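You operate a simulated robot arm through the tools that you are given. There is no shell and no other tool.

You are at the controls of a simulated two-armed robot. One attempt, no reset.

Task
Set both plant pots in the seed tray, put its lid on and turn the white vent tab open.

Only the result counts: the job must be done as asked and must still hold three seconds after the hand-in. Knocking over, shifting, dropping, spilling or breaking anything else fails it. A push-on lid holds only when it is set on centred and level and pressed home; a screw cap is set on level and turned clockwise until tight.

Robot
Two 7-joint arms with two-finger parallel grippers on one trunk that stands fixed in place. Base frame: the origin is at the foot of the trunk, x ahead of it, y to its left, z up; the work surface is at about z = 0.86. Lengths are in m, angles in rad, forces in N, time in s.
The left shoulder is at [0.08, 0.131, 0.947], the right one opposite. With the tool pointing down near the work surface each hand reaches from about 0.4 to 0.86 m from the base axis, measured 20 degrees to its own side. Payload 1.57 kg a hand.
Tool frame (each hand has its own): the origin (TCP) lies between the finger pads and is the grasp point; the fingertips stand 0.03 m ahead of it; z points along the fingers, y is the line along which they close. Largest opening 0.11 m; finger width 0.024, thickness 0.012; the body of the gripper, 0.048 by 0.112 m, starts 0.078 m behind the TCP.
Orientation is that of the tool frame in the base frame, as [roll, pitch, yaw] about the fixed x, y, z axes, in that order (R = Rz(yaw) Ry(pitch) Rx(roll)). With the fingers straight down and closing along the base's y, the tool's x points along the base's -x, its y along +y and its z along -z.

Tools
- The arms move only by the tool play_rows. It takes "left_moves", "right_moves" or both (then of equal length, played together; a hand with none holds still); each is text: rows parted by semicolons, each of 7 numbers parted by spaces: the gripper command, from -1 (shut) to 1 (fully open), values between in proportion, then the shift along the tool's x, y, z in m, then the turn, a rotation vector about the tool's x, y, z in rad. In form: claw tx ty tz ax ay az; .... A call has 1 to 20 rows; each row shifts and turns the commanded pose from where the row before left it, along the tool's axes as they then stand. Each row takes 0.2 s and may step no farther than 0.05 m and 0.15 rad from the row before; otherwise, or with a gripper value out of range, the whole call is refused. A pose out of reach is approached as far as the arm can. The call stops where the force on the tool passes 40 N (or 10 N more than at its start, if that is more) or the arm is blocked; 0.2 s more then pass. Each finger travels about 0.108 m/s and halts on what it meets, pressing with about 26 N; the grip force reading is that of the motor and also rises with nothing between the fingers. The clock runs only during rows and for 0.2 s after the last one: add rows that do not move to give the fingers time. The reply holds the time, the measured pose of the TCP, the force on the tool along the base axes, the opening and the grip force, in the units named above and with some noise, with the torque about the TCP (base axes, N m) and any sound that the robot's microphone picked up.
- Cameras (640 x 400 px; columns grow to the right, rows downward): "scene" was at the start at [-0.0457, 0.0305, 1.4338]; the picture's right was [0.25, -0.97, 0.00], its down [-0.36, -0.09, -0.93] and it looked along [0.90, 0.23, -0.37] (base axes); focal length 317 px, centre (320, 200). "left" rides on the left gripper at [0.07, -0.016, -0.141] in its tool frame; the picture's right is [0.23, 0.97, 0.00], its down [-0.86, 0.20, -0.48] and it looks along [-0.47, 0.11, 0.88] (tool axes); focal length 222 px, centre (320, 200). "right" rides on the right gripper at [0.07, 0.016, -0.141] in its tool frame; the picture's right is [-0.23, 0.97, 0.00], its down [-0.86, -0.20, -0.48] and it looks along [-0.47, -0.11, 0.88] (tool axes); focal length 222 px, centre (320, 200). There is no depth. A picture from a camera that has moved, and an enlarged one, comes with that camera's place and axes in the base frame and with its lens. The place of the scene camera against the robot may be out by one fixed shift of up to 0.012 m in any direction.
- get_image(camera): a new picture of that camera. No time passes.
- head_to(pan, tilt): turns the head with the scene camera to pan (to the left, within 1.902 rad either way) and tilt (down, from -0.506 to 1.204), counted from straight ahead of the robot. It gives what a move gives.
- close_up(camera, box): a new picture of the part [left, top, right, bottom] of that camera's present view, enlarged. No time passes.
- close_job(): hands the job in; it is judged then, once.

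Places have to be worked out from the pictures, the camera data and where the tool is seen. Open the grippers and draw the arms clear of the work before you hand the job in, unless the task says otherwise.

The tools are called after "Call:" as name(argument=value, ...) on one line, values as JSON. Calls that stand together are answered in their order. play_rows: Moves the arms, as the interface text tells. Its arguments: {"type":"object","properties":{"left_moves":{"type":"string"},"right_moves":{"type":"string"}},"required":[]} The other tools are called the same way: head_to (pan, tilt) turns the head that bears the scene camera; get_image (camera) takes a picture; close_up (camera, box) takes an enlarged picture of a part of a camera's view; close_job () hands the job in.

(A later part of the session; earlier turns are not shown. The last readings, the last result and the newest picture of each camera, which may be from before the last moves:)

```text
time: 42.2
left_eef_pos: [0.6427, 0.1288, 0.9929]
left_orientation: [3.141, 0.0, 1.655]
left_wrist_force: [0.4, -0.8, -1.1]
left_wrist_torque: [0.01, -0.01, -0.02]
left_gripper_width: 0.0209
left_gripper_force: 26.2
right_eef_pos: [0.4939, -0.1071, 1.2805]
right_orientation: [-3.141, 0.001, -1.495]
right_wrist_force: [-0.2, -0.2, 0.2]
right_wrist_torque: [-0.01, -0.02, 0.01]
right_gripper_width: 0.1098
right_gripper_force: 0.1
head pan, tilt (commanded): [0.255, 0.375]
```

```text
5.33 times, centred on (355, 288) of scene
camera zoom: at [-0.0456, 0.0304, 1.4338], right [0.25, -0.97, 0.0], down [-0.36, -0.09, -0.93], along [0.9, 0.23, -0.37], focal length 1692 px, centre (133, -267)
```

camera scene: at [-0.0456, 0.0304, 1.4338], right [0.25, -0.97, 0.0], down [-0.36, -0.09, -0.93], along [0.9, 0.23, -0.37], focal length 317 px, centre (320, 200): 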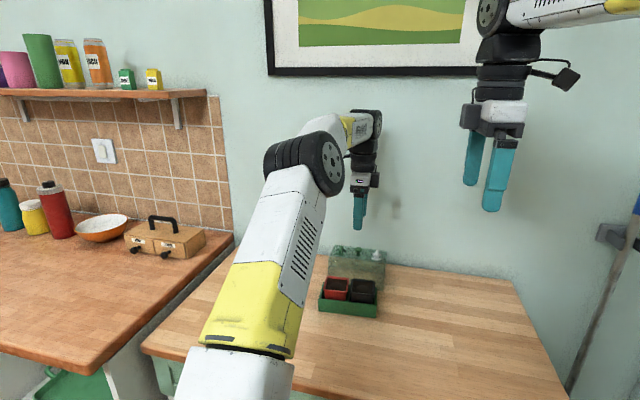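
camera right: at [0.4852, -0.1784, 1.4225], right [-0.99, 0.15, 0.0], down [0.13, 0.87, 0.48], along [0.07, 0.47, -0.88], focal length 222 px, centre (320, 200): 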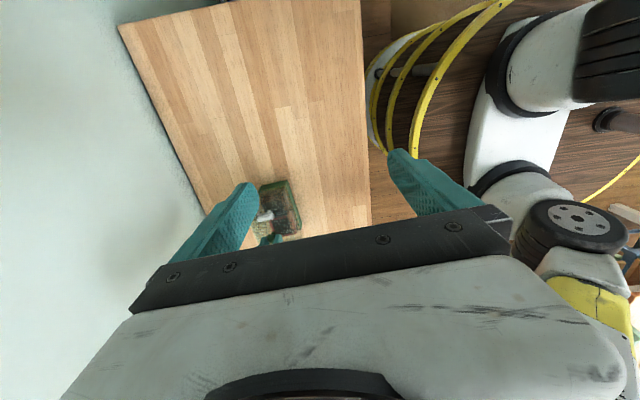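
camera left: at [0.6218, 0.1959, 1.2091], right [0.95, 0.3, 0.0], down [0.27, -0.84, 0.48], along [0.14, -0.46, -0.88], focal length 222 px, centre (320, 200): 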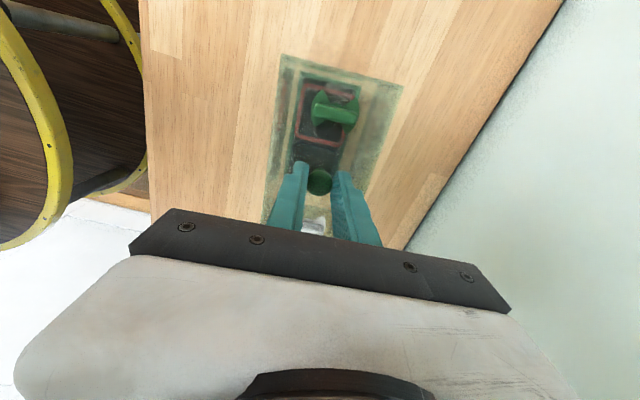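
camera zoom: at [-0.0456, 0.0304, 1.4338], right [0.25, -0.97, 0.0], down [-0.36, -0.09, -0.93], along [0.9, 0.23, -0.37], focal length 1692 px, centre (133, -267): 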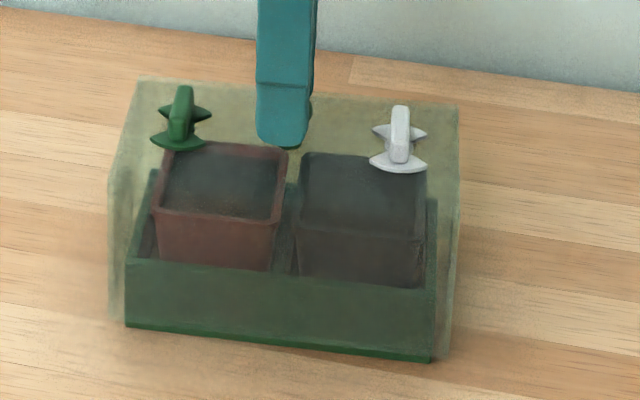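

The lid bottom is about 1 cm above the table with no contact. I check the centring at the lower corners before the last millimetres.

Call:
close_up(camera="scene", box=[320, 290, 350, 320])

Call:
close_up(camera="scene", box=[370, 295, 400, 325])

Call:
close_up(camera="left", box=[260, 50, 420, 160])

```text
13.33 times, centred on (335, 305) of scene
camera zoom: at [-0.0456, 0.0304, 1.4338], right [0.25, -0.97, 0.0], down [-0.36, -0.09, -0.93], along [0.9, 0.23, -0.37], focal length 4231 px, centre (120, -1200)
```

zoom: 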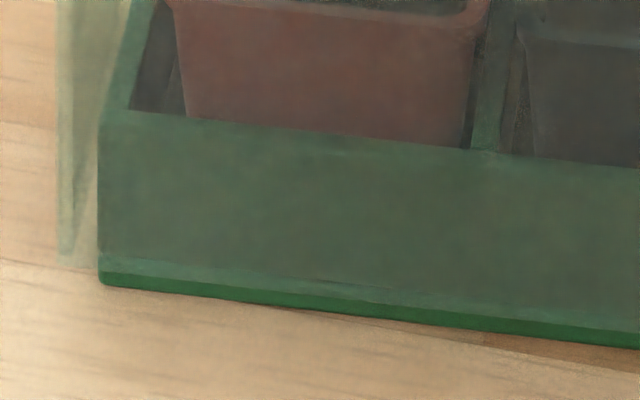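

```text
13.33 times, centred on (385, 310) of scene
camera zoom: at [-0.0456, 0.0304, 1.4338], right [0.25, -0.97, 0.0], down [-0.36, -0.09, -0.93], along [0.9, 0.23, -0.37], focal length 4231 px, centre (-547, -1267)
```

zoom: 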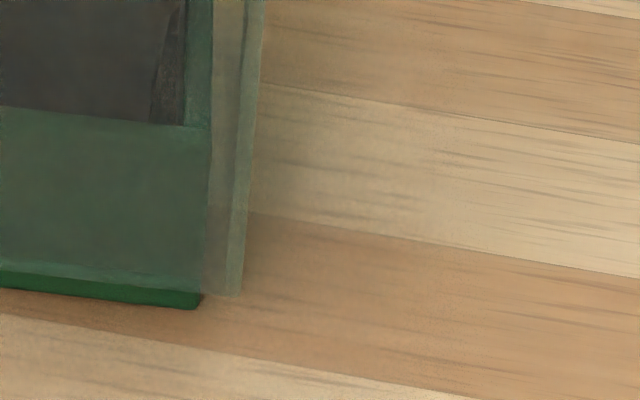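

```text
3.64 times, centred on (340, 105) of left
camera zoom: at [0.6194, 0.197, 1.1349], right [0.95, 0.31, 0.0], down [0.27, -0.84, 0.48], along [0.15, -0.46, -0.88], focal length 808 px, centre (247, 546)
```

zoom: 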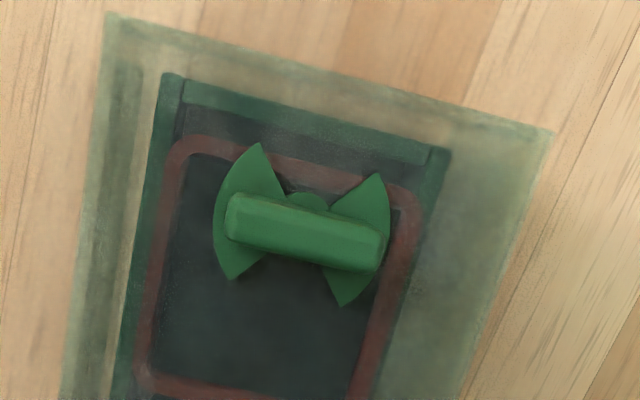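

The gaps all round agree with a centred lid to within about 1 mm. I lower in 1.5–2 mm steps until it seats.

Call:
play_rows(left_moves="-1 0 0.0004 0.002 0 0 0; -1 0 0 0.002 0 0 0; -1 0 0 0.0015 0 0 0; -1 0 0 0 0 0 0")

```text
time: 43.2
left_eef_pos: [0.6429, 0.1294, 0.9875]
left_orientation: [3.141, 0.0, 1.655]
left_wrist_force: [0.0, -0.2, -1.6]
left_wrist_torque: [0.02, 0.02, 0.0]
left_gripper_width: 0.0213
left_gripper_force: 25.3
right_eef_pos: [0.4953, -0.1072, 1.2812]
right_orientation: [3.142, 0.001, -1.496]
right_wrist_force: [-0.3, -0.1, 0.0]
right_wrist_torque: [0.02, 0.0, 0.02]
right_gripper_width: 0.11
right_gripper_force: 0.1
head pan, tilt (commanded): [0.255, 0.375]
```

Still free at z≈0.9875. I go on by small steps.

Call:
play_rows(left_moves="-1 0 0 0.0015 0 0 0; -1 0 0 0.0015 0 0 0; -1 0 0 0.001 0 0 0; -1 0 0 0 0 0 0")

```text
time: 44.2
left_eef_pos: [0.6415, 0.1283, 0.9838]
left_orientation: [3.14, -0.001, 1.653]
left_wrist_force: [0.1, 0.0, -0.9]
left_wrist_torque: [-0.01, -0.02, 0.01]
left_gripper_width: 0.0212
left_gripper_force: 26.5
right_eef_pos: [0.4951, -0.1068, 1.2805]
right_orientation: [-3.14, 0.0, -1.497]
right_wrist_force: [0.2, 0.4, -0.6]
right_wrist_torque: [0.0, 0.02, -0.03]
right_gripper_width: 0.1098
right_gripper_force: 0.1
head pan, tilt (commanded): [0.255, 0.375]
```

The lid should be about at table level; force is still near the bare weight. I continue in 1 mm steps.

Call:
play_rows(left_moves="-1 0 0 0.001 0 0 0; -1 0 0 0.001 0 0 0; -1 0 0 0 0 0 0")

Call:
close_up(camera="scene", box=[310, 250, 400, 325])

```text
time: 45.0
left_eef_pos: [0.641, 0.1284, 0.9826]
left_orientation: [3.141, 0.001, 1.655]
left_wrist_force: [-1.4, -0.1, 3.4]
left_wrist_torque: [0.1, 0.04, -0.03]
left_gripper_width: 0.021
left_gripper_force: 25.7
right_eef_pos: [0.4952, -0.1072, 1.2802]
right_orientation: [-3.141, 0.0, -1.494]
right_wrist_force: [-1.0, -0.2, -0.5]
right_wrist_torque: [-0.02, -0.01, -0.03]
right_gripper_width: 0.1098
right_gripper_force: 0.1
head pan, tilt (commanded): [0.255, 0.375]
```

```text
5.33 times, centred on (355, 288) of scene
camera zoom: at [-0.0458, 0.0304, 1.4338], right [0.25, -0.97, 0.0], down [-0.36, -0.09, -0.93], along [0.9, 0.23, -0.37], focal length 1692 px, centre (133, -267)
```

zoom: 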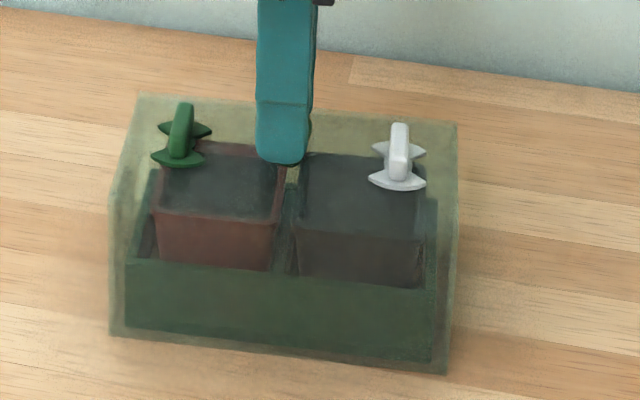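

Contact has begun at about 3 N with the lid down around the tray. I press it home in 1 mm steps and listen for a click.

Call:
play_rows(left_moves="-1 0 0 0.001 0 0 0; -1 0 0 0.001 0 0 0; -1 0 0 0 0 0 0")

```text
time: 45.8
left_eef_pos: [0.6425, 0.1274, 0.9806]
left_orientation: [3.141, 0.0, 1.655]
left_wrist_force: [-2.6, 0.8, 21.0]
left_wrist_torque: [-0.05, 0.06, -0.01]
left_gripper_width: 0.0213
left_gripper_force: 26.1
right_eef_pos: [0.4943, -0.1071, 1.2809]
right_orientation: [-3.141, 0.0, -1.495]
right_wrist_force: [0.2, 0.2, -0.3]
right_wrist_torque: [0.02, -0.01, -0.01]
right_gripper_width: 0.1098
right_gripper_force: 0.1
head pan, tilt (commanded): [0.255, 0.375]
```

21 N now. I press a little further, keeping below 40 N.

Call:
play_rows(left_moves="-1 0 0 0.0008 0 0 0; -1 0 0 0.0005 0 0 0; -1 0 0 0 0 0 0")

Call:
close_up(camera="scene", box=[310, 250, 400, 325])

Call:
close_up(camera="left", box=[240, 50, 420, 220])

```text
time: 46.6
left_eef_pos: [0.6425, 0.1275, 0.9794]
left_orientation: [3.139, -0.001, 1.653]
left_wrist_force: [3.6, -0.2, 21.9]
left_wrist_torque: [-0.08, -0.06, 0.02]
left_gripper_width: 0.0213
left_gripper_force: 26.4
right_eef_pos: [0.4942, -0.1066, 1.2801]
right_orientation: [3.141, 0.001, -1.495]
right_wrist_force: [-0.1, -0.2, -0.5]
right_wrist_torque: [0.0, 0.02, -0.03]
right_gripper_width: 0.1098
right_gripper_force: 0.1
head pan, tilt (commanded): [0.255, 0.375]
```

```text
5.33 times, centred on (355, 288) of scene
camera zoom: at [-0.0461, 0.0303, 1.4338], right [0.25, -0.97, 0.0], down [-0.35, -0.09, -0.93], along [0.9, 0.23, -0.37], focal length 1692 px, centre (133, -267)
```

zoom: 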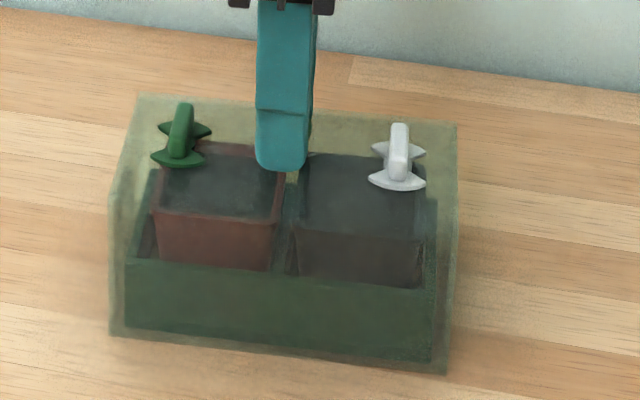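

```text
2.35 times, centred on (330, 135) of left
camera zoom: at [0.6194, 0.1967, 1.1201], right [0.95, 0.31, 0.0], down [0.27, -0.84, 0.48], along [0.15, -0.46, -0.88], focal length 523 px, centre (296, 353)
```

zoom: 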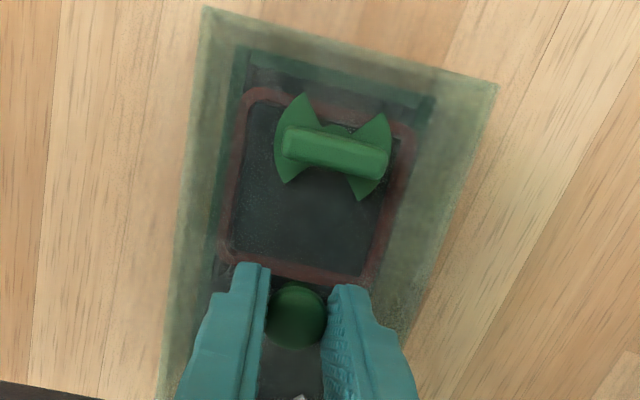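

The fingers slid slightly on the knob at 22 N; the lid sits flat. I release, rise, shut the fingers and press straight down on the knob's top for a firmer push.

Call:
play_rows(left_moves="-1 0 0 -0.002 0 0 0; -0.2 0 0 0 0 0 0; -0.2 0 0 0 0 0 0; -0.2 0 0 -0.012 0 0 0; -0.2 0 0 -0.02 0 0 0; -1 0 0 0 0 0 0; -1 0 0 0 0 0 0; -1 0 0 0 0 0 0")

Call:
close_up(camera="left", box=[240, 50, 420, 220])

Call:
close_up(camera="scene", box=[310, 240, 400, 325])

```text
time: 48.4
left_eef_pos: [0.6426, 0.1272, 1.0133]
left_orientation: [3.141, 0.001, 1.655]
left_wrist_force: [0.1, -0.6, -0.3]
left_wrist_torque: [0.0, 0.0, -0.01]
left_gripper_width: 0.0
left_gripper_force: 21.6
right_eef_pos: [0.4953, -0.1075, 1.281]
right_orientation: [3.142, 0.0, -1.495]
right_wrist_force: [0.1, -0.5, -0.5]
right_wrist_torque: [0.03, -0.01, 0.0]
right_gripper_width: 0.1101
right_gripper_force: 0.0
head pan, tilt (commanded): [0.255, 0.375]
```

```text
2.35 times, centred on (330, 135) of left
camera zoom: at [0.6199, 0.196, 1.1547], right [0.95, 0.31, 0.0], down [0.27, -0.84, 0.48], along [0.15, -0.46, -0.88], focal length 523 px, centre (296, 353)
```

zoom: 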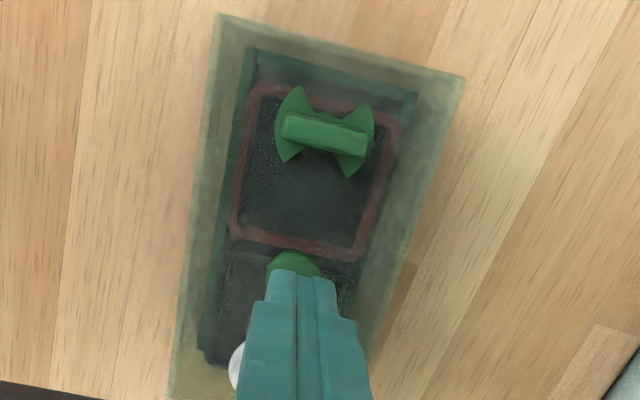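

```text
4.71 times, centred on (355, 282) of scene
camera zoom: at [-0.0456, 0.0304, 1.4338], right [0.25, -0.97, 0.0], down [-0.36, -0.09, -0.93], along [0.9, 0.23, -0.37], focal length 1493 px, centre (155, -188)
```

zoom: 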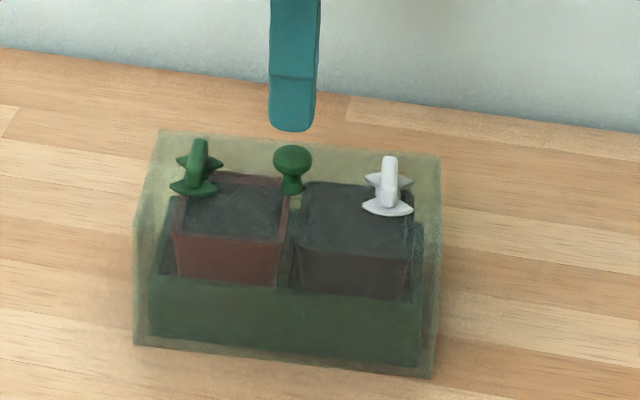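

The lid is free-standing and flat. With the fingers shut I press down on the knob's top.

Call:
play_rows(left_moves="-1 0.002 0 0.006 0 0 0; -1 0 0 0.004 0 0 0; -1 0 0 0.002 0 0 0; -1 0 0 0.001 0 0 0; -1 0 0 0.001 0 0 0; -1 0 0 0 0 0 0")

```text
time: 49.8
left_eef_pos: [0.6419, 0.1291, 0.9983]
left_orientation: [3.141, -0.003, 1.656]
left_wrist_force: [0.3, 0.4, 0.3]
left_wrist_torque: [0.03, 0.04, -0.01]
left_gripper_width: 0.0001
left_gripper_force: 21.2
right_eef_pos: [0.4942, -0.1075, 1.2818]
right_orientation: [3.141, 0.0, -1.495]
right_wrist_force: [0.1, 0.1, -0.1]
right_wrist_torque: [-0.01, 0.0, 0.0]
right_gripper_width: 0.11
right_gripper_force: 0.1
head pan, tilt (commanded): [0.255, 0.375]
```

No contact yet at tip height 0.968. I continue in 1 mm steps.

Call:
play_rows(left_moves="-1 0 0 0.001 0 0 0; -1 0 0 0.001 0 0 0; -1 0 0 0.001 0 0 0; -1 0 0 0 0 0 0")

Call:
close_up(camera="scene", box=[330, 240, 380, 290])

```text
time: 50.8
left_eef_pos: [0.6414, 0.1291, 0.9955]
left_orientation: [3.141, -0.001, 1.654]
left_wrist_force: [-0.9, 0.1, 0.1]
left_wrist_torque: [0.01, 0.01, -0.01]
left_gripper_width: 0.0002
left_gripper_force: 21.5
right_eef_pos: [0.4939, -0.1073, 1.2802]
right_orientation: [-3.141, 0.001, -1.496]
right_wrist_force: [-0.5, 0.5, -0.2]
right_wrist_torque: [0.0, 0.0, -0.05]
right_gripper_width: 0.1098
right_gripper_force: 0.1
head pan, tilt (commanded): [0.255, 0.375]
```

```text
8.00 times, centred on (355, 265) of scene
camera zoom: at [-0.0457, 0.0304, 1.4338], right [0.25, -0.97, 0.0], down [-0.36, -0.09, -0.93], along [0.9, 0.23, -0.37], focal length 2538 px, centre (40, -320)
```

zoom: 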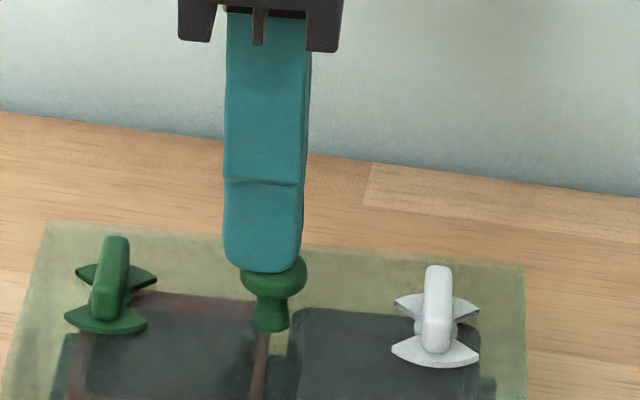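

The fingertips are just above the knob but 3 mm to the left of its middle. I shift back and go on pressing.

Call:
play_rows(left_moves="-1 -0.003 0 0 0 0 0; -1 0 0 0.001 0 0 0; -1 0 0 0.001 0 0 0; -1 0 0 0.001 0 0 0; -1 0 0 0.001 0 0 0; -1 0 0 0 0 0 0")

```text
time: 52.4
left_eef_pos: [0.643, 0.1264, 0.995]
left_orientation: [3.135, 0.001, 1.654]
left_wrist_force: [0.0, 0.4, 6.1]
left_wrist_torque: [0.0, 0.06, 0.01]
left_gripper_width: 0.0
left_gripper_force: 21.6
right_eef_pos: [0.4942, -0.1076, 1.2818]
right_orientation: [3.141, 0.001, -1.497]
right_wrist_force: [0.4, 0.0, -0.4]
right_wrist_torque: [-0.02, 0.0, -0.01]
right_gripper_width: 0.11
right_gripper_force: 0.0
head pan, tilt (commanded): [0.255, 0.375]
stopped in row 6 (left hand): the force on the tool passed its limit at 41 N (the readings are from after the stop); the commanded pose is now the measured one
```

The press peaked at 41 N on the knob with no further travel, so the lid is home against its seat. I raise the left hand away and inspect the lid.

Call:
play_rows(left_moves="-1 0 0 -0.01 0 0 0; -1 0 0 -0.03 0 0 0; -1 0 0 -0.04 0 0 0; -1 0 0 -0.04 0 0 0; -1 0 0 0 0 0 0")

Call:
close_up(camera="left", box=[260, 80, 400, 210])

Call:
close_up(camera="scene", box=[315, 250, 395, 325])

```text
time: 53.5
left_eef_pos: [0.6398, 0.1294, 1.1134]
left_orientation: [3.136, 0.001, 1.656]
left_wrist_force: [0.3, -0.4, -0.1]
left_wrist_torque: [0.02, -0.01, 0.0]
left_gripper_width: 0.0003
left_gripper_force: 21.3
right_eef_pos: [0.4946, -0.1072, 1.2819]
right_orientation: [-3.141, 0.0, -1.496]
right_wrist_force: [-0.6, 0.2, -0.1]
right_wrist_torque: [0.01, 0.08, 0.01]
right_gripper_width: 0.1097
right_gripper_force: 0.0
head pan, tilt (commanded): [0.255, 0.375]
```

```text
3.08 times, centred on (330, 145) of left
camera zoom: at [0.6169, 0.1989, 1.2555], right [0.95, 0.31, 0.0], down [0.27, -0.83, 0.48], along [0.15, -0.46, -0.88], focal length 684 px, centre (289, 369)
```

zoom: 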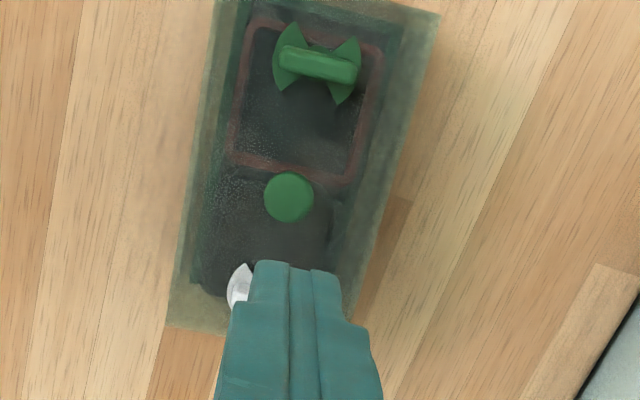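

```text
5.33 times, centred on (355, 288) of scene
camera zoom: at [-0.0456, 0.0304, 1.4338], right [0.25, -0.97, 0.0], down [-0.36, -0.09, -0.93], along [0.9, 0.23, -0.37], focal length 1692 px, centre (133, -267)
```

zoom: 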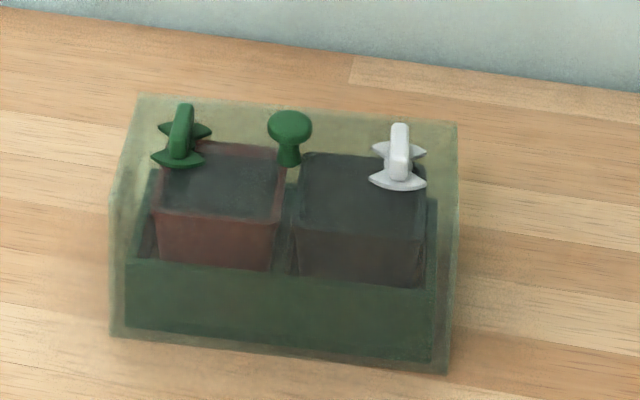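

The lid sits flat and level over the tray. I move the left hand well away and bring the right hand, turned back so its fingers close across the ridge, high over the white tab.

Call:
play_rows(left_moves="-1 0 0 -0.03 0 0 0; -1 0.03025 -0.01625 -0.013 0 0 0; -1 0.03025 -0.01625 -0.013 0 0 0; -1 0.03025 -0.01625 -0.013 0 0 0; -1 0.03025 -0.01625 -0.013 0 0 0; -1 0.03025 -0.01625 -0.013 0 0 0; -1 0.03025 -0.01625 -0.013 0 0 0; -1 0.03025 -0.01625 -0.013 0 0 0; -1 0.03025 -0.01625 -0.013 0 0 0; 0 0 0 0 0 0 0; 0 0 0 0 0 0 0; 0 0 0 0 0 0 0; 0 0 0 0 0 0 0; 0 0 0 0 0 0 0; 0 0 0 0 0 0 0; 0 0 0 0 0 0 0; 0 0 0 0 0 0 0; 0 0 0 0 0 0 0; 0 0 0 0 0 0 0", right_moves="0.4 0 0 0 0 0 0.1418; 0.4 0 0 0 0 0 0.1418; 0.4 0 0 0 0 0 0.1418; 0.4 0 0 0 0 0 0.1418; 0.4 0 0 0 0 0 0.1418; 0.4 0 0 0 0 0 0.1418; 0.4 0 0 0 0 0 0.1418; 0.4 0 0 0 0 0 0.1418; 0.4 0 0 0 0 0 0.1418; 0.4 0 0 0 0 0 0.1418; 0.4 0 0 0 0 0 0.1418; 0.4 -0.0229 0.0241 0.0259 0 0 0; 0.4 -0.0229 0.0241 0.0259 0 0 0; 0.4 -0.0229 0.0241 0.0259 0 0 0; 0.4 -0.0229 0.0241 0.0259 0 0 0; 0.4 -0.0229 0.0241 0.0259 0 0 0; 0.4 -0.0229 0.0241 0.0259 0 0 0; 0.4 -0.0229 0.0241 0.0259 0 0 0; 0.4 0 0 0 0 0 0")

Call:
get_image(camera="right")

Call:
close_up(camera="right", box=[260, 80, 420, 220])

Call:
get_image(camera="scene")

```text
time: 57.5
left_eef_pos: [0.4923, 0.3553, 1.2465]
left_orientation: [3.136, 0.001, 1.655]
left_wrist_force: [0.4, -0.5, -0.2]
left_wrist_torque: [0.02, 0.0, 0.0]
left_gripper_width: 0.055
left_gripper_force: 0.1
right_eef_pos: [0.6408, 0.0769, 1.0993]
right_orientation: [3.141, -0.001, -3.053]
right_wrist_force: [-0.4, 0.5, -0.7]
right_wrist_torque: [-0.01, 0.01, 0.0]
right_gripper_width: 0.077
right_gripper_force: 0.1
head pan, tilt (commanded): [0.255, 0.375]
```

```text
taken
camera right: at [0.5713, 0.0873, 1.2412], right [0.14, 0.99, 0.0], down [0.87, -0.12, 0.48], along [0.47, -0.07, -0.88], focal length 222 px, centre (320, 200)
```

right: 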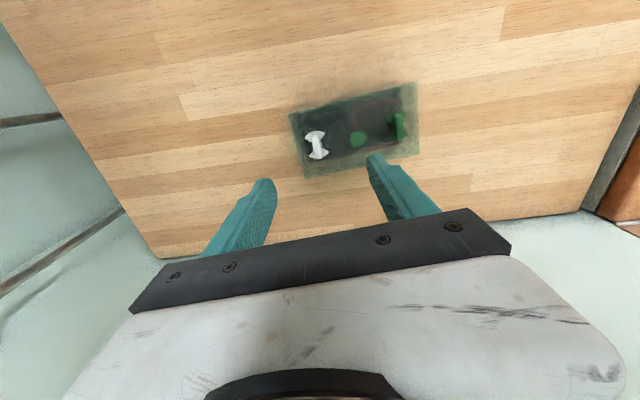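

```text
2.86 times, centred on (340, 150) of right
camera zoom: at [0.5713, 0.0873, 1.2412], right [0.14, 0.99, 0.0], down [0.87, -0.12, 0.48], along [0.47, -0.07, -0.88], focal length 635 px, centre (263, 343)
```

zoom: 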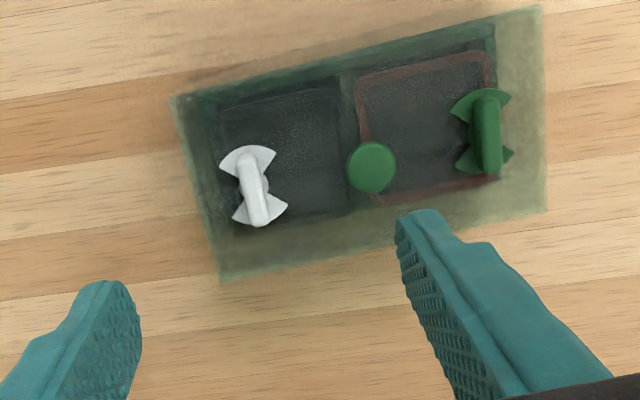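

```text
taken
camera scene: at [-0.0456, 0.0305, 1.4338], right [0.25, -0.97, 0.0], down [-0.36, -0.09, -0.93], along [0.9, 0.23, -0.37], focal length 317 px, centre (320, 200)
```

scene: 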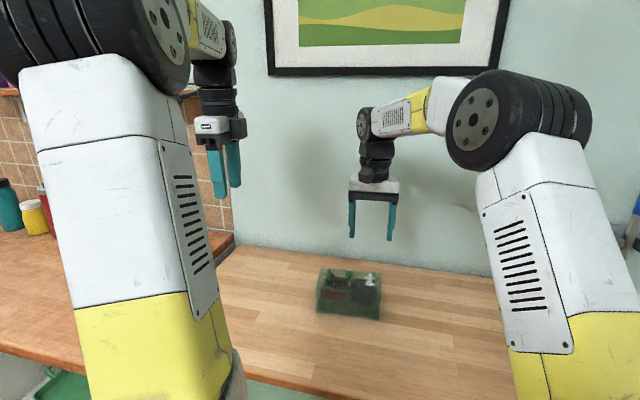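

The white tab's centre lies about (-2, -5.5) mm from the TCP in the tool frame, its ridge along the tool x. I zoom in on the tab and check lid and tray edges too.

Call:
close_up(camera="right", box=[295, 115, 345, 165])

Call:
close_up(camera="right", box=[285, 75, 425, 180])

Call:
close_up(camera="scene", box=[355, 262, 385, 285])

```text
8.00 times, centred on (320, 140) of right
camera zoom: at [0.5713, 0.0873, 1.2412], right [0.14, 0.99, 0.0], down [0.87, -0.12, 0.48], along [0.47, -0.07, -0.88], focal length 1777 px, centre (320, 680)
```

zoom: 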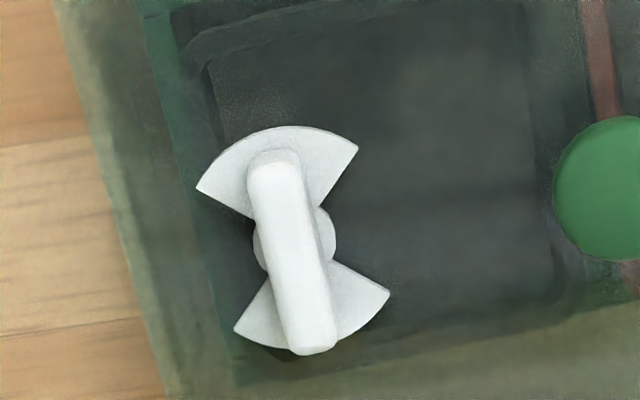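

```text
3.81 times, centred on (355, 128) of right
camera zoom: at [0.5713, 0.0873, 1.2412], right [0.14, 0.99, 0.0], down [0.87, -0.12, 0.48], along [0.47, -0.07, -0.88], focal length 846 px, centre (187, 476)
```

zoom: 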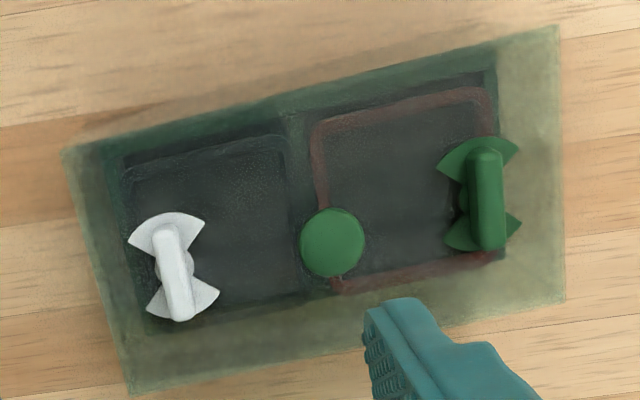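

```text
16.00 times, centred on (370, 274) of scene
camera zoom: at [-0.0456, 0.0305, 1.4338], right [0.25, -0.97, 0.0], down [-0.36, -0.09, -0.93], along [0.9, 0.23, -0.37], focal length 5077 px, centre (-480, -976)
```

zoom: 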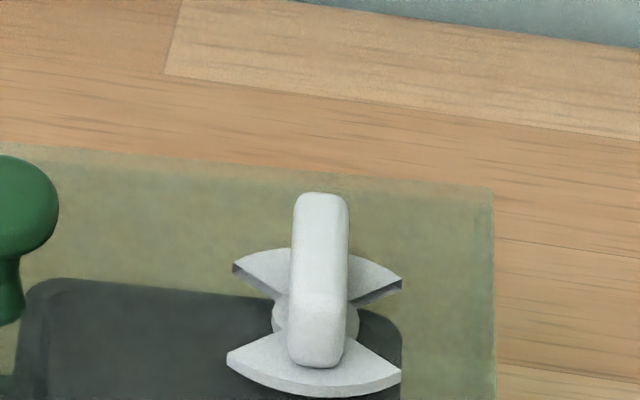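

The lid lies about 1.4 mm to the near side of the tray's centre. Before turning the vent I test with the right hand whether the lid holds: I go over the knob, fingers half closed, and look.

Call:
play_rows(right_moves="-0.2 -0.0018 0.0235 0.01 0 0 0; -0.2 -0.0017 0.0236 0.01 0 0 0; -0.2 0 0 0.03 0 0 0; -0.2 0 0 0.03 0 0 0; -0.2 0 0 0.018 0 0 0; -0.2 0 0 0 0 0 0")

Call:
close_up(camera="right", box=[250, 110, 390, 220])

Call:
close_up(camera="scene", box=[315, 235, 395, 295])

```text
time: 59.0
left_eef_pos: [0.4913, 0.358, 1.2457]
left_orientation: [3.137, 0.003, 1.655]
left_wrist_force: [0.1, -0.3, -0.5]
left_wrist_torque: [0.0, 0.02, 0.04]
left_gripper_width: 0.0551
left_gripper_force: 0.1
right_eef_pos: [0.6369, 0.1222, 1.0017]
right_orientation: [-3.141, 0.0, -3.053]
right_wrist_force: [-0.7, 0.2, -0.6]
right_wrist_torque: [0.01, -0.01, 0.0]
right_gripper_width: 0.0439
right_gripper_force: 0.1
head pan, tilt (commanded): [0.255, 0.375]
```

```text
3.64 times, centred on (320, 165) of right
camera zoom: at [0.5676, 0.1311, 1.143], right [0.14, 0.99, 0.0], down [0.87, -0.12, 0.48], along [0.47, -0.07, -0.88], focal length 808 px, centre (320, 327)
```

zoom: 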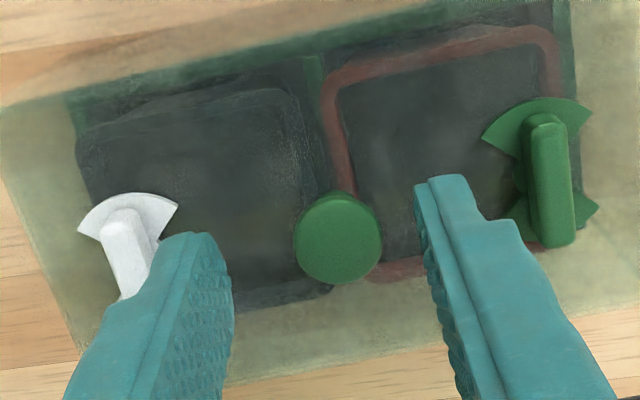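

```text
6.67 times, centred on (355, 265) of scene
camera zoom: at [-0.0456, 0.0305, 1.4338], right [0.25, -0.97, 0.0], down [-0.36, -0.09, -0.93], along [0.9, 0.23, -0.37], focal length 2115 px, centre (87, -233)
```

zoom: 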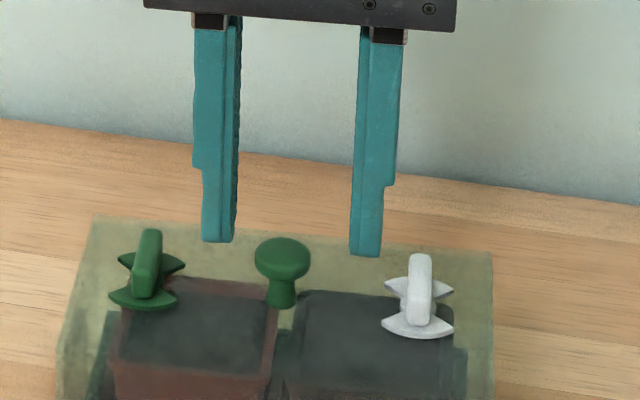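

The knob is 3.7 mm to the left of the finger midline. I correct that, go down 19 mm and grip the knob.

Call:
play_rows(right_moves="-0.2 0 0.0037 0.004 0 0 0; -0.2 0 0 0.008 0 0 0; -0.2 0 0 0.006 0 0 0; -0.2 0 0 0 0 0 0; -1 0 0 0 0 0 0; -1 0 0 0 0 0 0; -1 0 0 0 0 0 0")

Call:
close_up(camera="right", box=[250, 80, 430, 220])

Call:
close_up(camera="scene", box=[310, 245, 400, 325])

```text
time: 60.5
left_eef_pos: [0.4921, 0.3566, 1.2463]
left_orientation: [3.137, 0.001, 1.655]
left_wrist_force: [0.1, 0.6, -0.6]
left_wrist_torque: [0.03, -0.02, 0.0]
left_gripper_width: 0.055
left_gripper_force: 0.1
right_eef_pos: [0.6379, 0.1242, 0.9841]
right_orientation: [3.141, 0.0, -3.056]
right_wrist_force: [0.7, 0.1, 0.5]
right_wrist_torque: [0.1, -0.02, -0.02]
right_gripper_width: 0.0209
right_gripper_force: 26.0
head pan, tilt (commanded): [0.255, 0.375]
```

```text
2.86 times, centred on (340, 150) of right
camera zoom: at [0.5679, 0.1343, 1.1261], right [0.14, 0.99, 0.0], down [0.87, -0.12, 0.48], along [0.47, -0.07, -0.88], focal length 635 px, centre (263, 343)
```

zoom: 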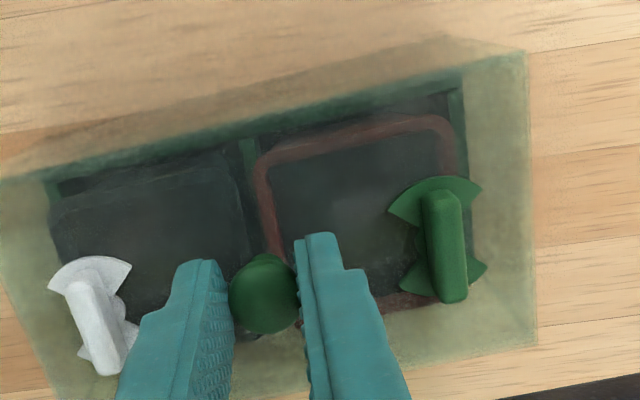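

```text
5.00 times, centred on (355, 285) of scene
camera zoom: at [-0.0456, 0.0305, 1.4338], right [0.25, -0.97, 0.0], down [-0.36, -0.09, -0.93], along [0.9, 0.23, -0.37], focal length 1586 px, centre (145, -225)
```

zoom: 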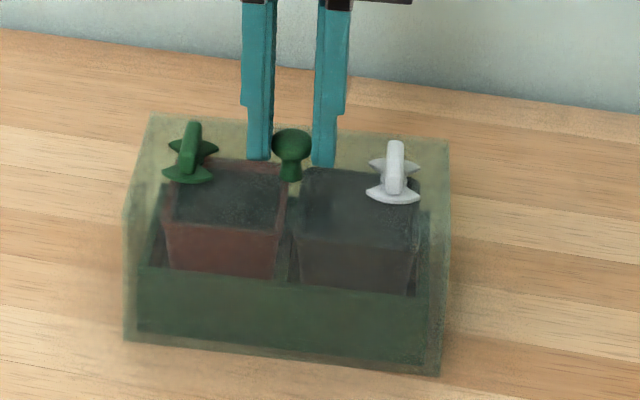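

The knob is gripped at 0.021 m. I tug gently upward by 3 mm to see whether the lid holds to the tray.

Call:
play_rows(right_moves="-1 0 0 -0.0015 0 0 0; -1 0 0 -0.0015 0 0 0; -1 0 0 0 0 0 0")

Call:
close_up(camera="scene", box=[310, 245, 400, 325])

```text
time: 61.4
left_eef_pos: [0.4924, 0.357, 1.2458]
left_orientation: [3.136, 0.002, 1.654]
left_wrist_force: [-0.5, 0.8, 0.7]
left_wrist_torque: [0.01, -0.03, -0.01]
left_gripper_width: 0.0551
left_gripper_force: 0.0
right_eef_pos: [0.6376, 0.1243, 0.9868]
right_orientation: [-3.141, 0.0, -3.053]
right_wrist_force: [0.6, -0.9, -1.1]
right_wrist_torque: [0.02, 0.01, -0.02]
right_gripper_width: 0.021
right_gripper_force: 26.5
head pan, tilt (commanded): [0.255, 0.375]
```

```text
5.00 times, centred on (355, 285) of scene
camera zoom: at [-0.0456, 0.0305, 1.4338], right [0.25, -0.97, 0.0], down [-0.36, -0.09, -0.93], along [0.9, 0.23, -0.37], focal length 1586 px, centre (145, -225)
```

zoom: 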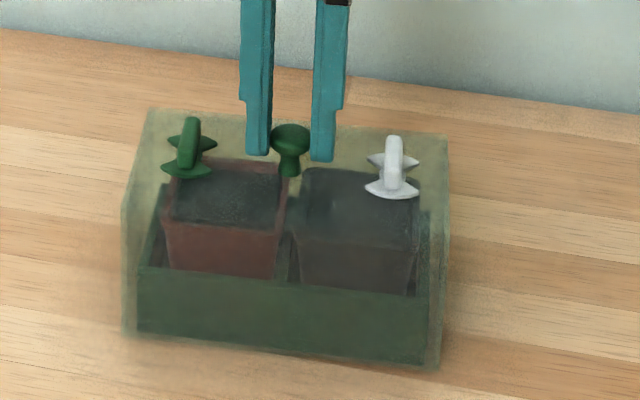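

The lid lifts freely with only its own weight, so it is not yet held. I use this moment, with the lid 3 mm up in the right hand, to measure the centring more exactly at the corners.

Call:
close_up(camera="right", box=[215, 125, 275, 175])

Call:
close_up(camera="right", box=[375, 85, 435, 135])

Call:
close_up(camera="right", box=[375, 155, 435, 205])

Call:
close_up(camera="scene", box=[325, 290, 355, 320])

Call:
close_up(camera="scene", box=[375, 295, 405, 325])

```text
8.00 times, centred on (245, 150) of right
camera zoom: at [0.5682, 0.1352, 1.1288], right [0.14, 0.99, 0.0], down [0.87, -0.12, 0.48], along [0.47, -0.07, -0.88], focal length 1777 px, centre (920, 600)
```

zoom: 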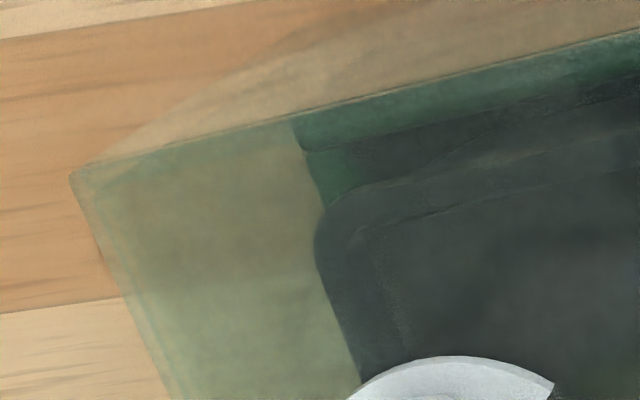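

```text
8.00 times, centred on (405, 110) of right
camera zoom: at [0.5682, 0.1352, 1.1288], right [0.14, 0.99, 0.0], down [0.87, -0.12, 0.48], along [0.47, -0.07, -0.88], focal length 1777 px, centre (-360, 920)
```

zoom: 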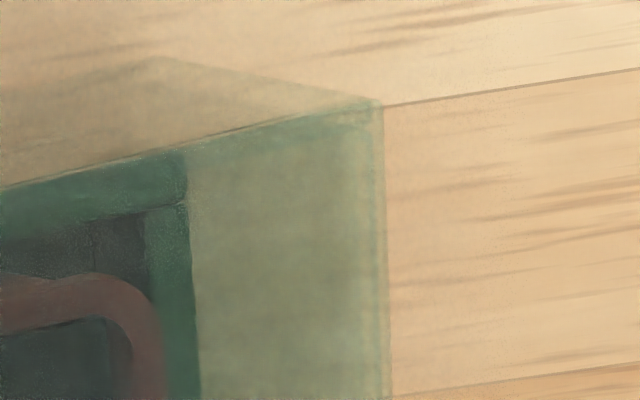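

```text
8.00 times, centred on (405, 180) of right
camera zoom: at [0.5682, 0.1352, 1.1288], right [0.14, 0.99, 0.0], down [0.87, -0.12, 0.48], along [0.47, -0.07, -0.88], focal length 1777 px, centre (-360, 360)
```

zoom: 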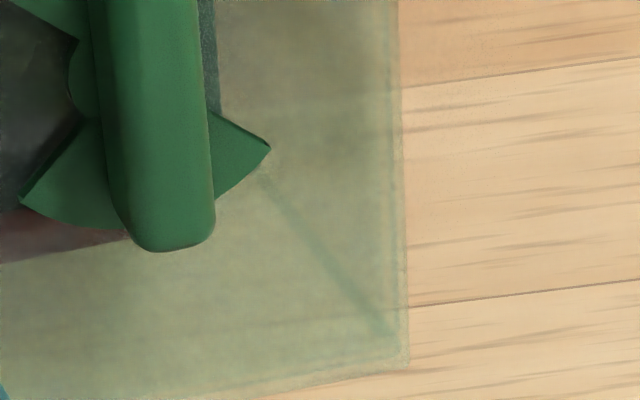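

```text
13.33 times, centred on (340, 305) of scene
camera zoom: at [-0.0456, 0.0305, 1.4338], right [0.25, -0.97, 0.0], down [-0.36, -0.09, -0.93], along [0.9, 0.23, -0.37], focal length 4231 px, centre (53, -1200)
```

zoom: 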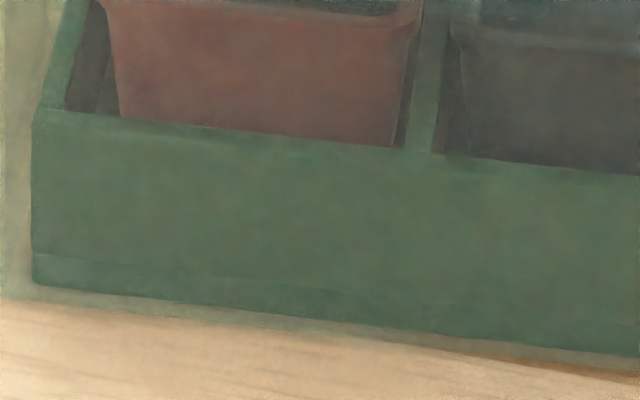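

```text
13.33 times, centred on (390, 310) of scene
camera zoom: at [-0.0456, 0.0305, 1.4338], right [0.25, -0.97, 0.0], down [-0.36, -0.09, -0.93], along [0.9, 0.23, -0.37], focal length 4231 px, centre (-613, -1267)
```

zoom: 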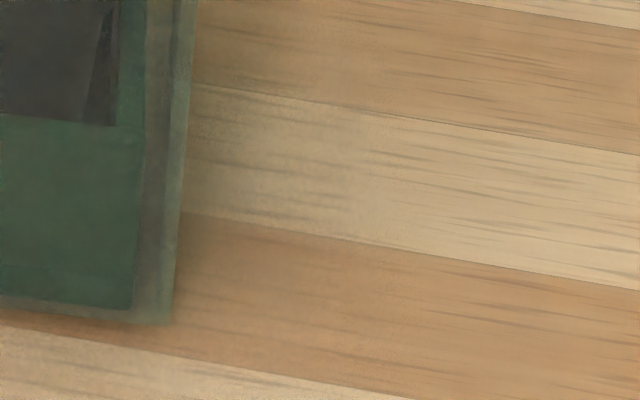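

The corner readings now agree on centring to within about 1 mm (gaps of 6.5–7.5 mm all round). I set the lid back down with a 0.7 mm shift away from me and press it down firmly with the grip.

Call:
play_rows(right_moves="-1 -0.0007 0 0 0 0 0; -1 0 0 0.0015 0 0 0; -1 0 0 0.0015 0 0 0; -1 0 0 0.001 0 0 0; -1 0 0 0.001 0 0 0; -1 0 0 0.001 0 0 0; -1 0 0 0 0 0 0")

```text
time: 63.0
left_eef_pos: [0.4917, 0.3563, 1.2469]
left_orientation: [3.135, 0.001, 1.653]
left_wrist_force: [-1.0, 0.1, 0.5]
left_wrist_torque: [0.01, -0.02, 0.01]
left_gripper_width: 0.055
left_gripper_force: 0.0
right_eef_pos: [0.6409, 0.1267, 0.9819]
right_orientation: [3.141, 0.002, -3.055]
right_wrist_force: [-1.1, -3.0, 21.4]
right_wrist_torque: [-0.15, -0.07, -0.02]
right_gripper_width: 0.0212
right_gripper_force: 26.1
head pan, tilt (commanded): [0.255, 0.375]
```

21 N downward. I press one more millimetre, then tug 2 mm up to see whether anything now holds.

Call:
play_rows(right_moves="-1 0 0 0.001 0 0 0; -1 0 0 0 0 0 0; -1 0 0 -0.002 0 0 0; -1 0 0 -0.001 0 0 0; -1 0 0 -0.001 0 0 0; -1 0 0 -0.001 0 0 0; -1 0 0 0 0 0 0")

Call:
close_up(camera="scene", box=[310, 245, 400, 325])

```text
time: 64.5
left_eef_pos: [0.4921, 0.356, 1.2464]
left_orientation: [3.136, 0.002, 1.655]
left_wrist_force: [0.0, -0.7, -0.1]
left_wrist_torque: [0.01, 0.01, 0.03]
left_gripper_width: 0.0555
left_gripper_force: 0.1
right_eef_pos: [0.6389, 0.1244, 0.9836]
right_orientation: [3.141, -0.002, -3.054]
right_wrist_force: [0.4, 0.3, -0.8]
right_wrist_torque: [-0.03, 0.01, -0.03]
right_gripper_width: 0.0211
right_gripper_force: 26.0
head pan, tilt (commanded): [0.255, 0.375]
```

```text
5.00 times, centred on (355, 285) of scene
camera zoom: at [-0.0456, 0.0306, 1.4338], right [0.25, -0.97, 0.0], down [-0.36, -0.09, -0.93], along [0.9, 0.23, -0.37], focal length 1586 px, centre (145, -225)
```

zoom: 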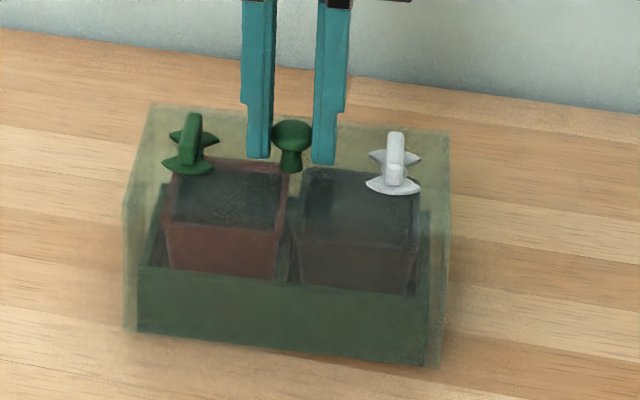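

The lid still lifts freely, so it is a loose dome cover that simply sits down over the tray. I set it down again until it rests, and release the knob.

Call:
play_rows(right_moves="-1 0 0 0.0015 0 0 0; -1 0 0 0.001 0 0 0; -1 0 0 0.001 0 0 0; -1 0 0 0.0005 0 0 0; -1 0 0 0 0 0 0")

Call:
close_up(camera="scene", box=[320, 290, 350, 320])

Call:
close_up(camera="scene", box=[375, 295, 405, 325])

```text
time: 65.8
left_eef_pos: [0.4917, 0.356, 1.2463]
left_orientation: [3.137, 0.001, 1.655]
left_wrist_force: [0.4, 0.1, -0.3]
left_wrist_torque: [0.02, 0.01, 0.0]
left_gripper_width: 0.0549
left_gripper_force: 0.1
right_eef_pos: [0.6393, 0.127, 0.9813]
right_orientation: [-3.14, 0.0, -3.055]
right_wrist_force: [-0.3, 1.0, -0.8]
right_wrist_torque: [0.05, 0.0, -0.01]
right_gripper_width: 0.0209
right_gripper_force: 25.5
head pan, tilt (commanded): [0.255, 0.375]
```

```text
13.33 times, centred on (335, 305) of scene
camera zoom: at [-0.0456, 0.0305, 1.4338], right [0.25, -0.97, 0.0], down [-0.36, -0.09, -0.93], along [0.9, 0.23, -0.37], focal length 4231 px, centre (120, -1200)
```

zoom: 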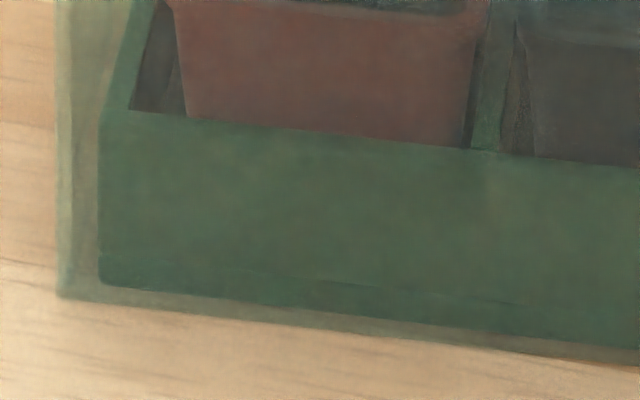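

```text
13.33 times, centred on (390, 310) of scene
camera zoom: at [-0.0456, 0.0305, 1.4338], right [0.25, -0.97, 0.0], down [-0.36, -0.09, -0.93], along [0.9, 0.23, -0.37], focal length 4231 px, centre (-613, -1267)
```

zoom: 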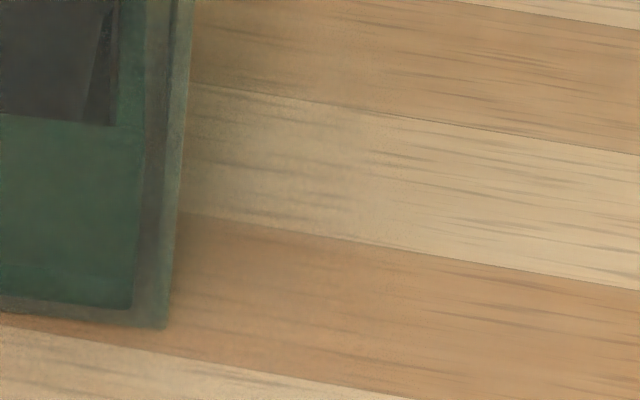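

The lid corners are now symmetric about the tray to within a millimetre. I lower the last bit to contact, release and rise.

Call:
play_rows(right_moves="-1 0 0 0.001 0 0 0; -1 0 0 0.0005 0 0 0; -1 0 0 0 0 0 0; -0.2 0 0 0 0 0 0; -0.2 0 0 0 0 0 0; -0.2 0 0 -0.02 0 0 0; -0.2 0 0 -0.03 0 0 0; -0.2 0 0 0 0 0 0")

Call:
close_up(camera="right", box=[200, 80, 440, 240])

Call:
close_up(camera="scene", box=[310, 245, 400, 325])

```text
time: 67.5
left_eef_pos: [0.4921, 0.3579, 1.2459]
left_orientation: [3.136, 0.001, 1.653]
left_wrist_force: [0.5, 0.0, 0.2]
left_wrist_torque: [-0.02, 0.04, 0.0]
left_gripper_width: 0.055
left_gripper_force: 0.1
right_eef_pos: [0.6386, 0.1248, 1.029]
right_orientation: [3.141, 0.001, -3.053]
right_wrist_force: [0.4, -0.2, 0.3]
right_wrist_torque: [-0.02, 0.0, 0.0]
right_gripper_width: 0.044
right_gripper_force: 0.1
head pan, tilt (commanded): [0.255, 0.375]
```

```text
2.50 times, centred on (320, 160) of right
camera zoom: at [0.5695, 0.1348, 1.1705], right [0.14, 0.99, 0.0], down [0.87, -0.12, 0.48], along [0.47, -0.07, -0.88], focal length 555 px, centre (320, 300)
```

zoom: 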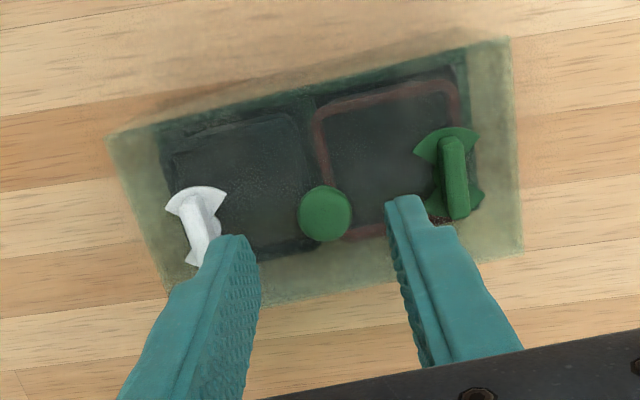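

```text
5.00 times, centred on (355, 285) of scene
camera zoom: at [-0.0456, 0.0305, 1.4338], right [0.25, -0.97, 0.0], down [-0.36, -0.09, -0.93], along [0.9, 0.23, -0.37], focal length 1586 px, centre (145, -225)
```

zoom: 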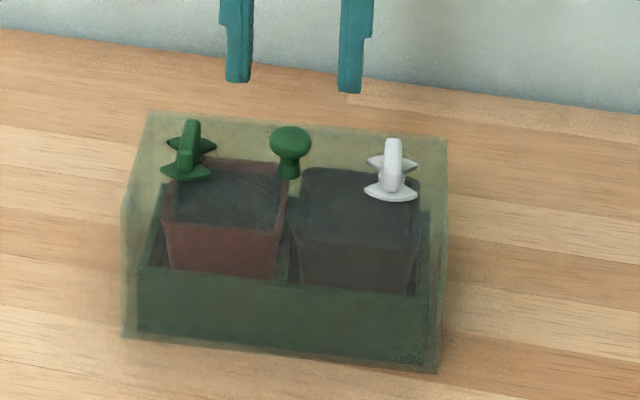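

The lid rests flat. I shut the right fingers above the knob and press straight down once more, now that the centring is better.

Call:
play_rows(right_moves="-1 -0.0019 0.0012 0 0 0 0; -1 0 0 0 0 0 0; -1 0 0 0.015 0 0 0; -1 0 0 0.012 0 0 0; -1 0 0 0.003 0 0 0; -1 0 0 0.002 0 0 0; -1 0 0 0 0 0 0")

Call:
close_up(camera="scene", box=[330, 240, 380, 290])

```text
time: 69.2
left_eef_pos: [0.4909, 0.3566, 1.2469]
left_orientation: [3.135, 0.002, 1.655]
left_wrist_force: [-0.4, 1.2, 0.1]
left_wrist_torque: [-0.03, -0.02, 0.0]
left_gripper_width: 0.055
left_gripper_force: 0.1
right_eef_pos: [0.6409, 0.1263, 0.9962]
right_orientation: [3.142, -0.001, -3.055]
right_wrist_force: [0.1, 0.6, 0.3]
right_wrist_torque: [-0.02, 0.0, 0.02]
right_gripper_width: 0.0
right_gripper_force: 21.1
head pan, tilt (commanded): [0.255, 0.375]
```

```text
8.00 times, centred on (355, 265) of scene
camera zoom: at [-0.0456, 0.0305, 1.4338], right [0.25, -0.97, 0.0], down [-0.36, -0.09, -0.93], along [0.9, 0.23, -0.37], focal length 2538 px, centre (40, -320)
```

zoom: 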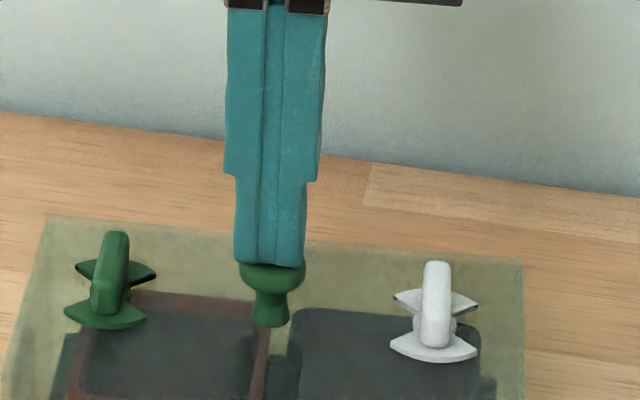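

The shut fingertips are centred right on the knob. I press down by small steps toward about 35 N.

Call:
play_rows(right_moves="-1 0 0 0.001 0 0 0; -1 0 0 0.001 0 0 0; -1 0 0 0.001 0 0 0; -1 0 0 0 0 0 0")

```text
time: 70.2
left_eef_pos: [0.4918, 0.3561, 1.2464]
left_orientation: [3.137, 0.001, 1.657]
left_wrist_force: [0.1, 0.4, 0.1]
left_wrist_torque: [-0.01, 0.01, 0.0]
left_gripper_width: 0.0547
left_gripper_force: 0.0
right_eef_pos: [0.6415, 0.1287, 0.995]
right_orientation: [3.14, 0.006, -3.054]
right_wrist_force: [-2.6, -2.8, 22.4]
right_wrist_torque: [-0.1, 0.11, 0.05]
right_gripper_width: 0.0
right_gripper_force: 21.0
head pan, tilt (commanded): [0.255, 0.375]
```

Call:
play_rows(right_moves="-1 0 0 0.001 0 0 0; -1 0 0 0.0005 0 0 0; -1 0 0 0 0 0 0; -1 0 0 0 0 0 0")

```text
time: 71.2
left_eef_pos: [0.4908, 0.3568, 1.2473]
left_orientation: [3.133, 0.0, 1.655]
left_wrist_force: [0.1, 0.2, -0.2]
left_wrist_torque: [0.01, 0.0, -0.01]
left_gripper_width: 0.0552
left_gripper_force: 0.2
right_eef_pos: [0.6411, 0.1278, 0.9959]
right_orientation: [3.138, 0.004, -3.054]
right_wrist_force: [-1.2, -3.1, 38.9]
right_wrist_torque: [-0.08, 0.03, -0.02]
right_gripper_width: 0.0
right_gripper_force: 20.7
head pan, tilt (commanded): [0.255, 0.375]
```

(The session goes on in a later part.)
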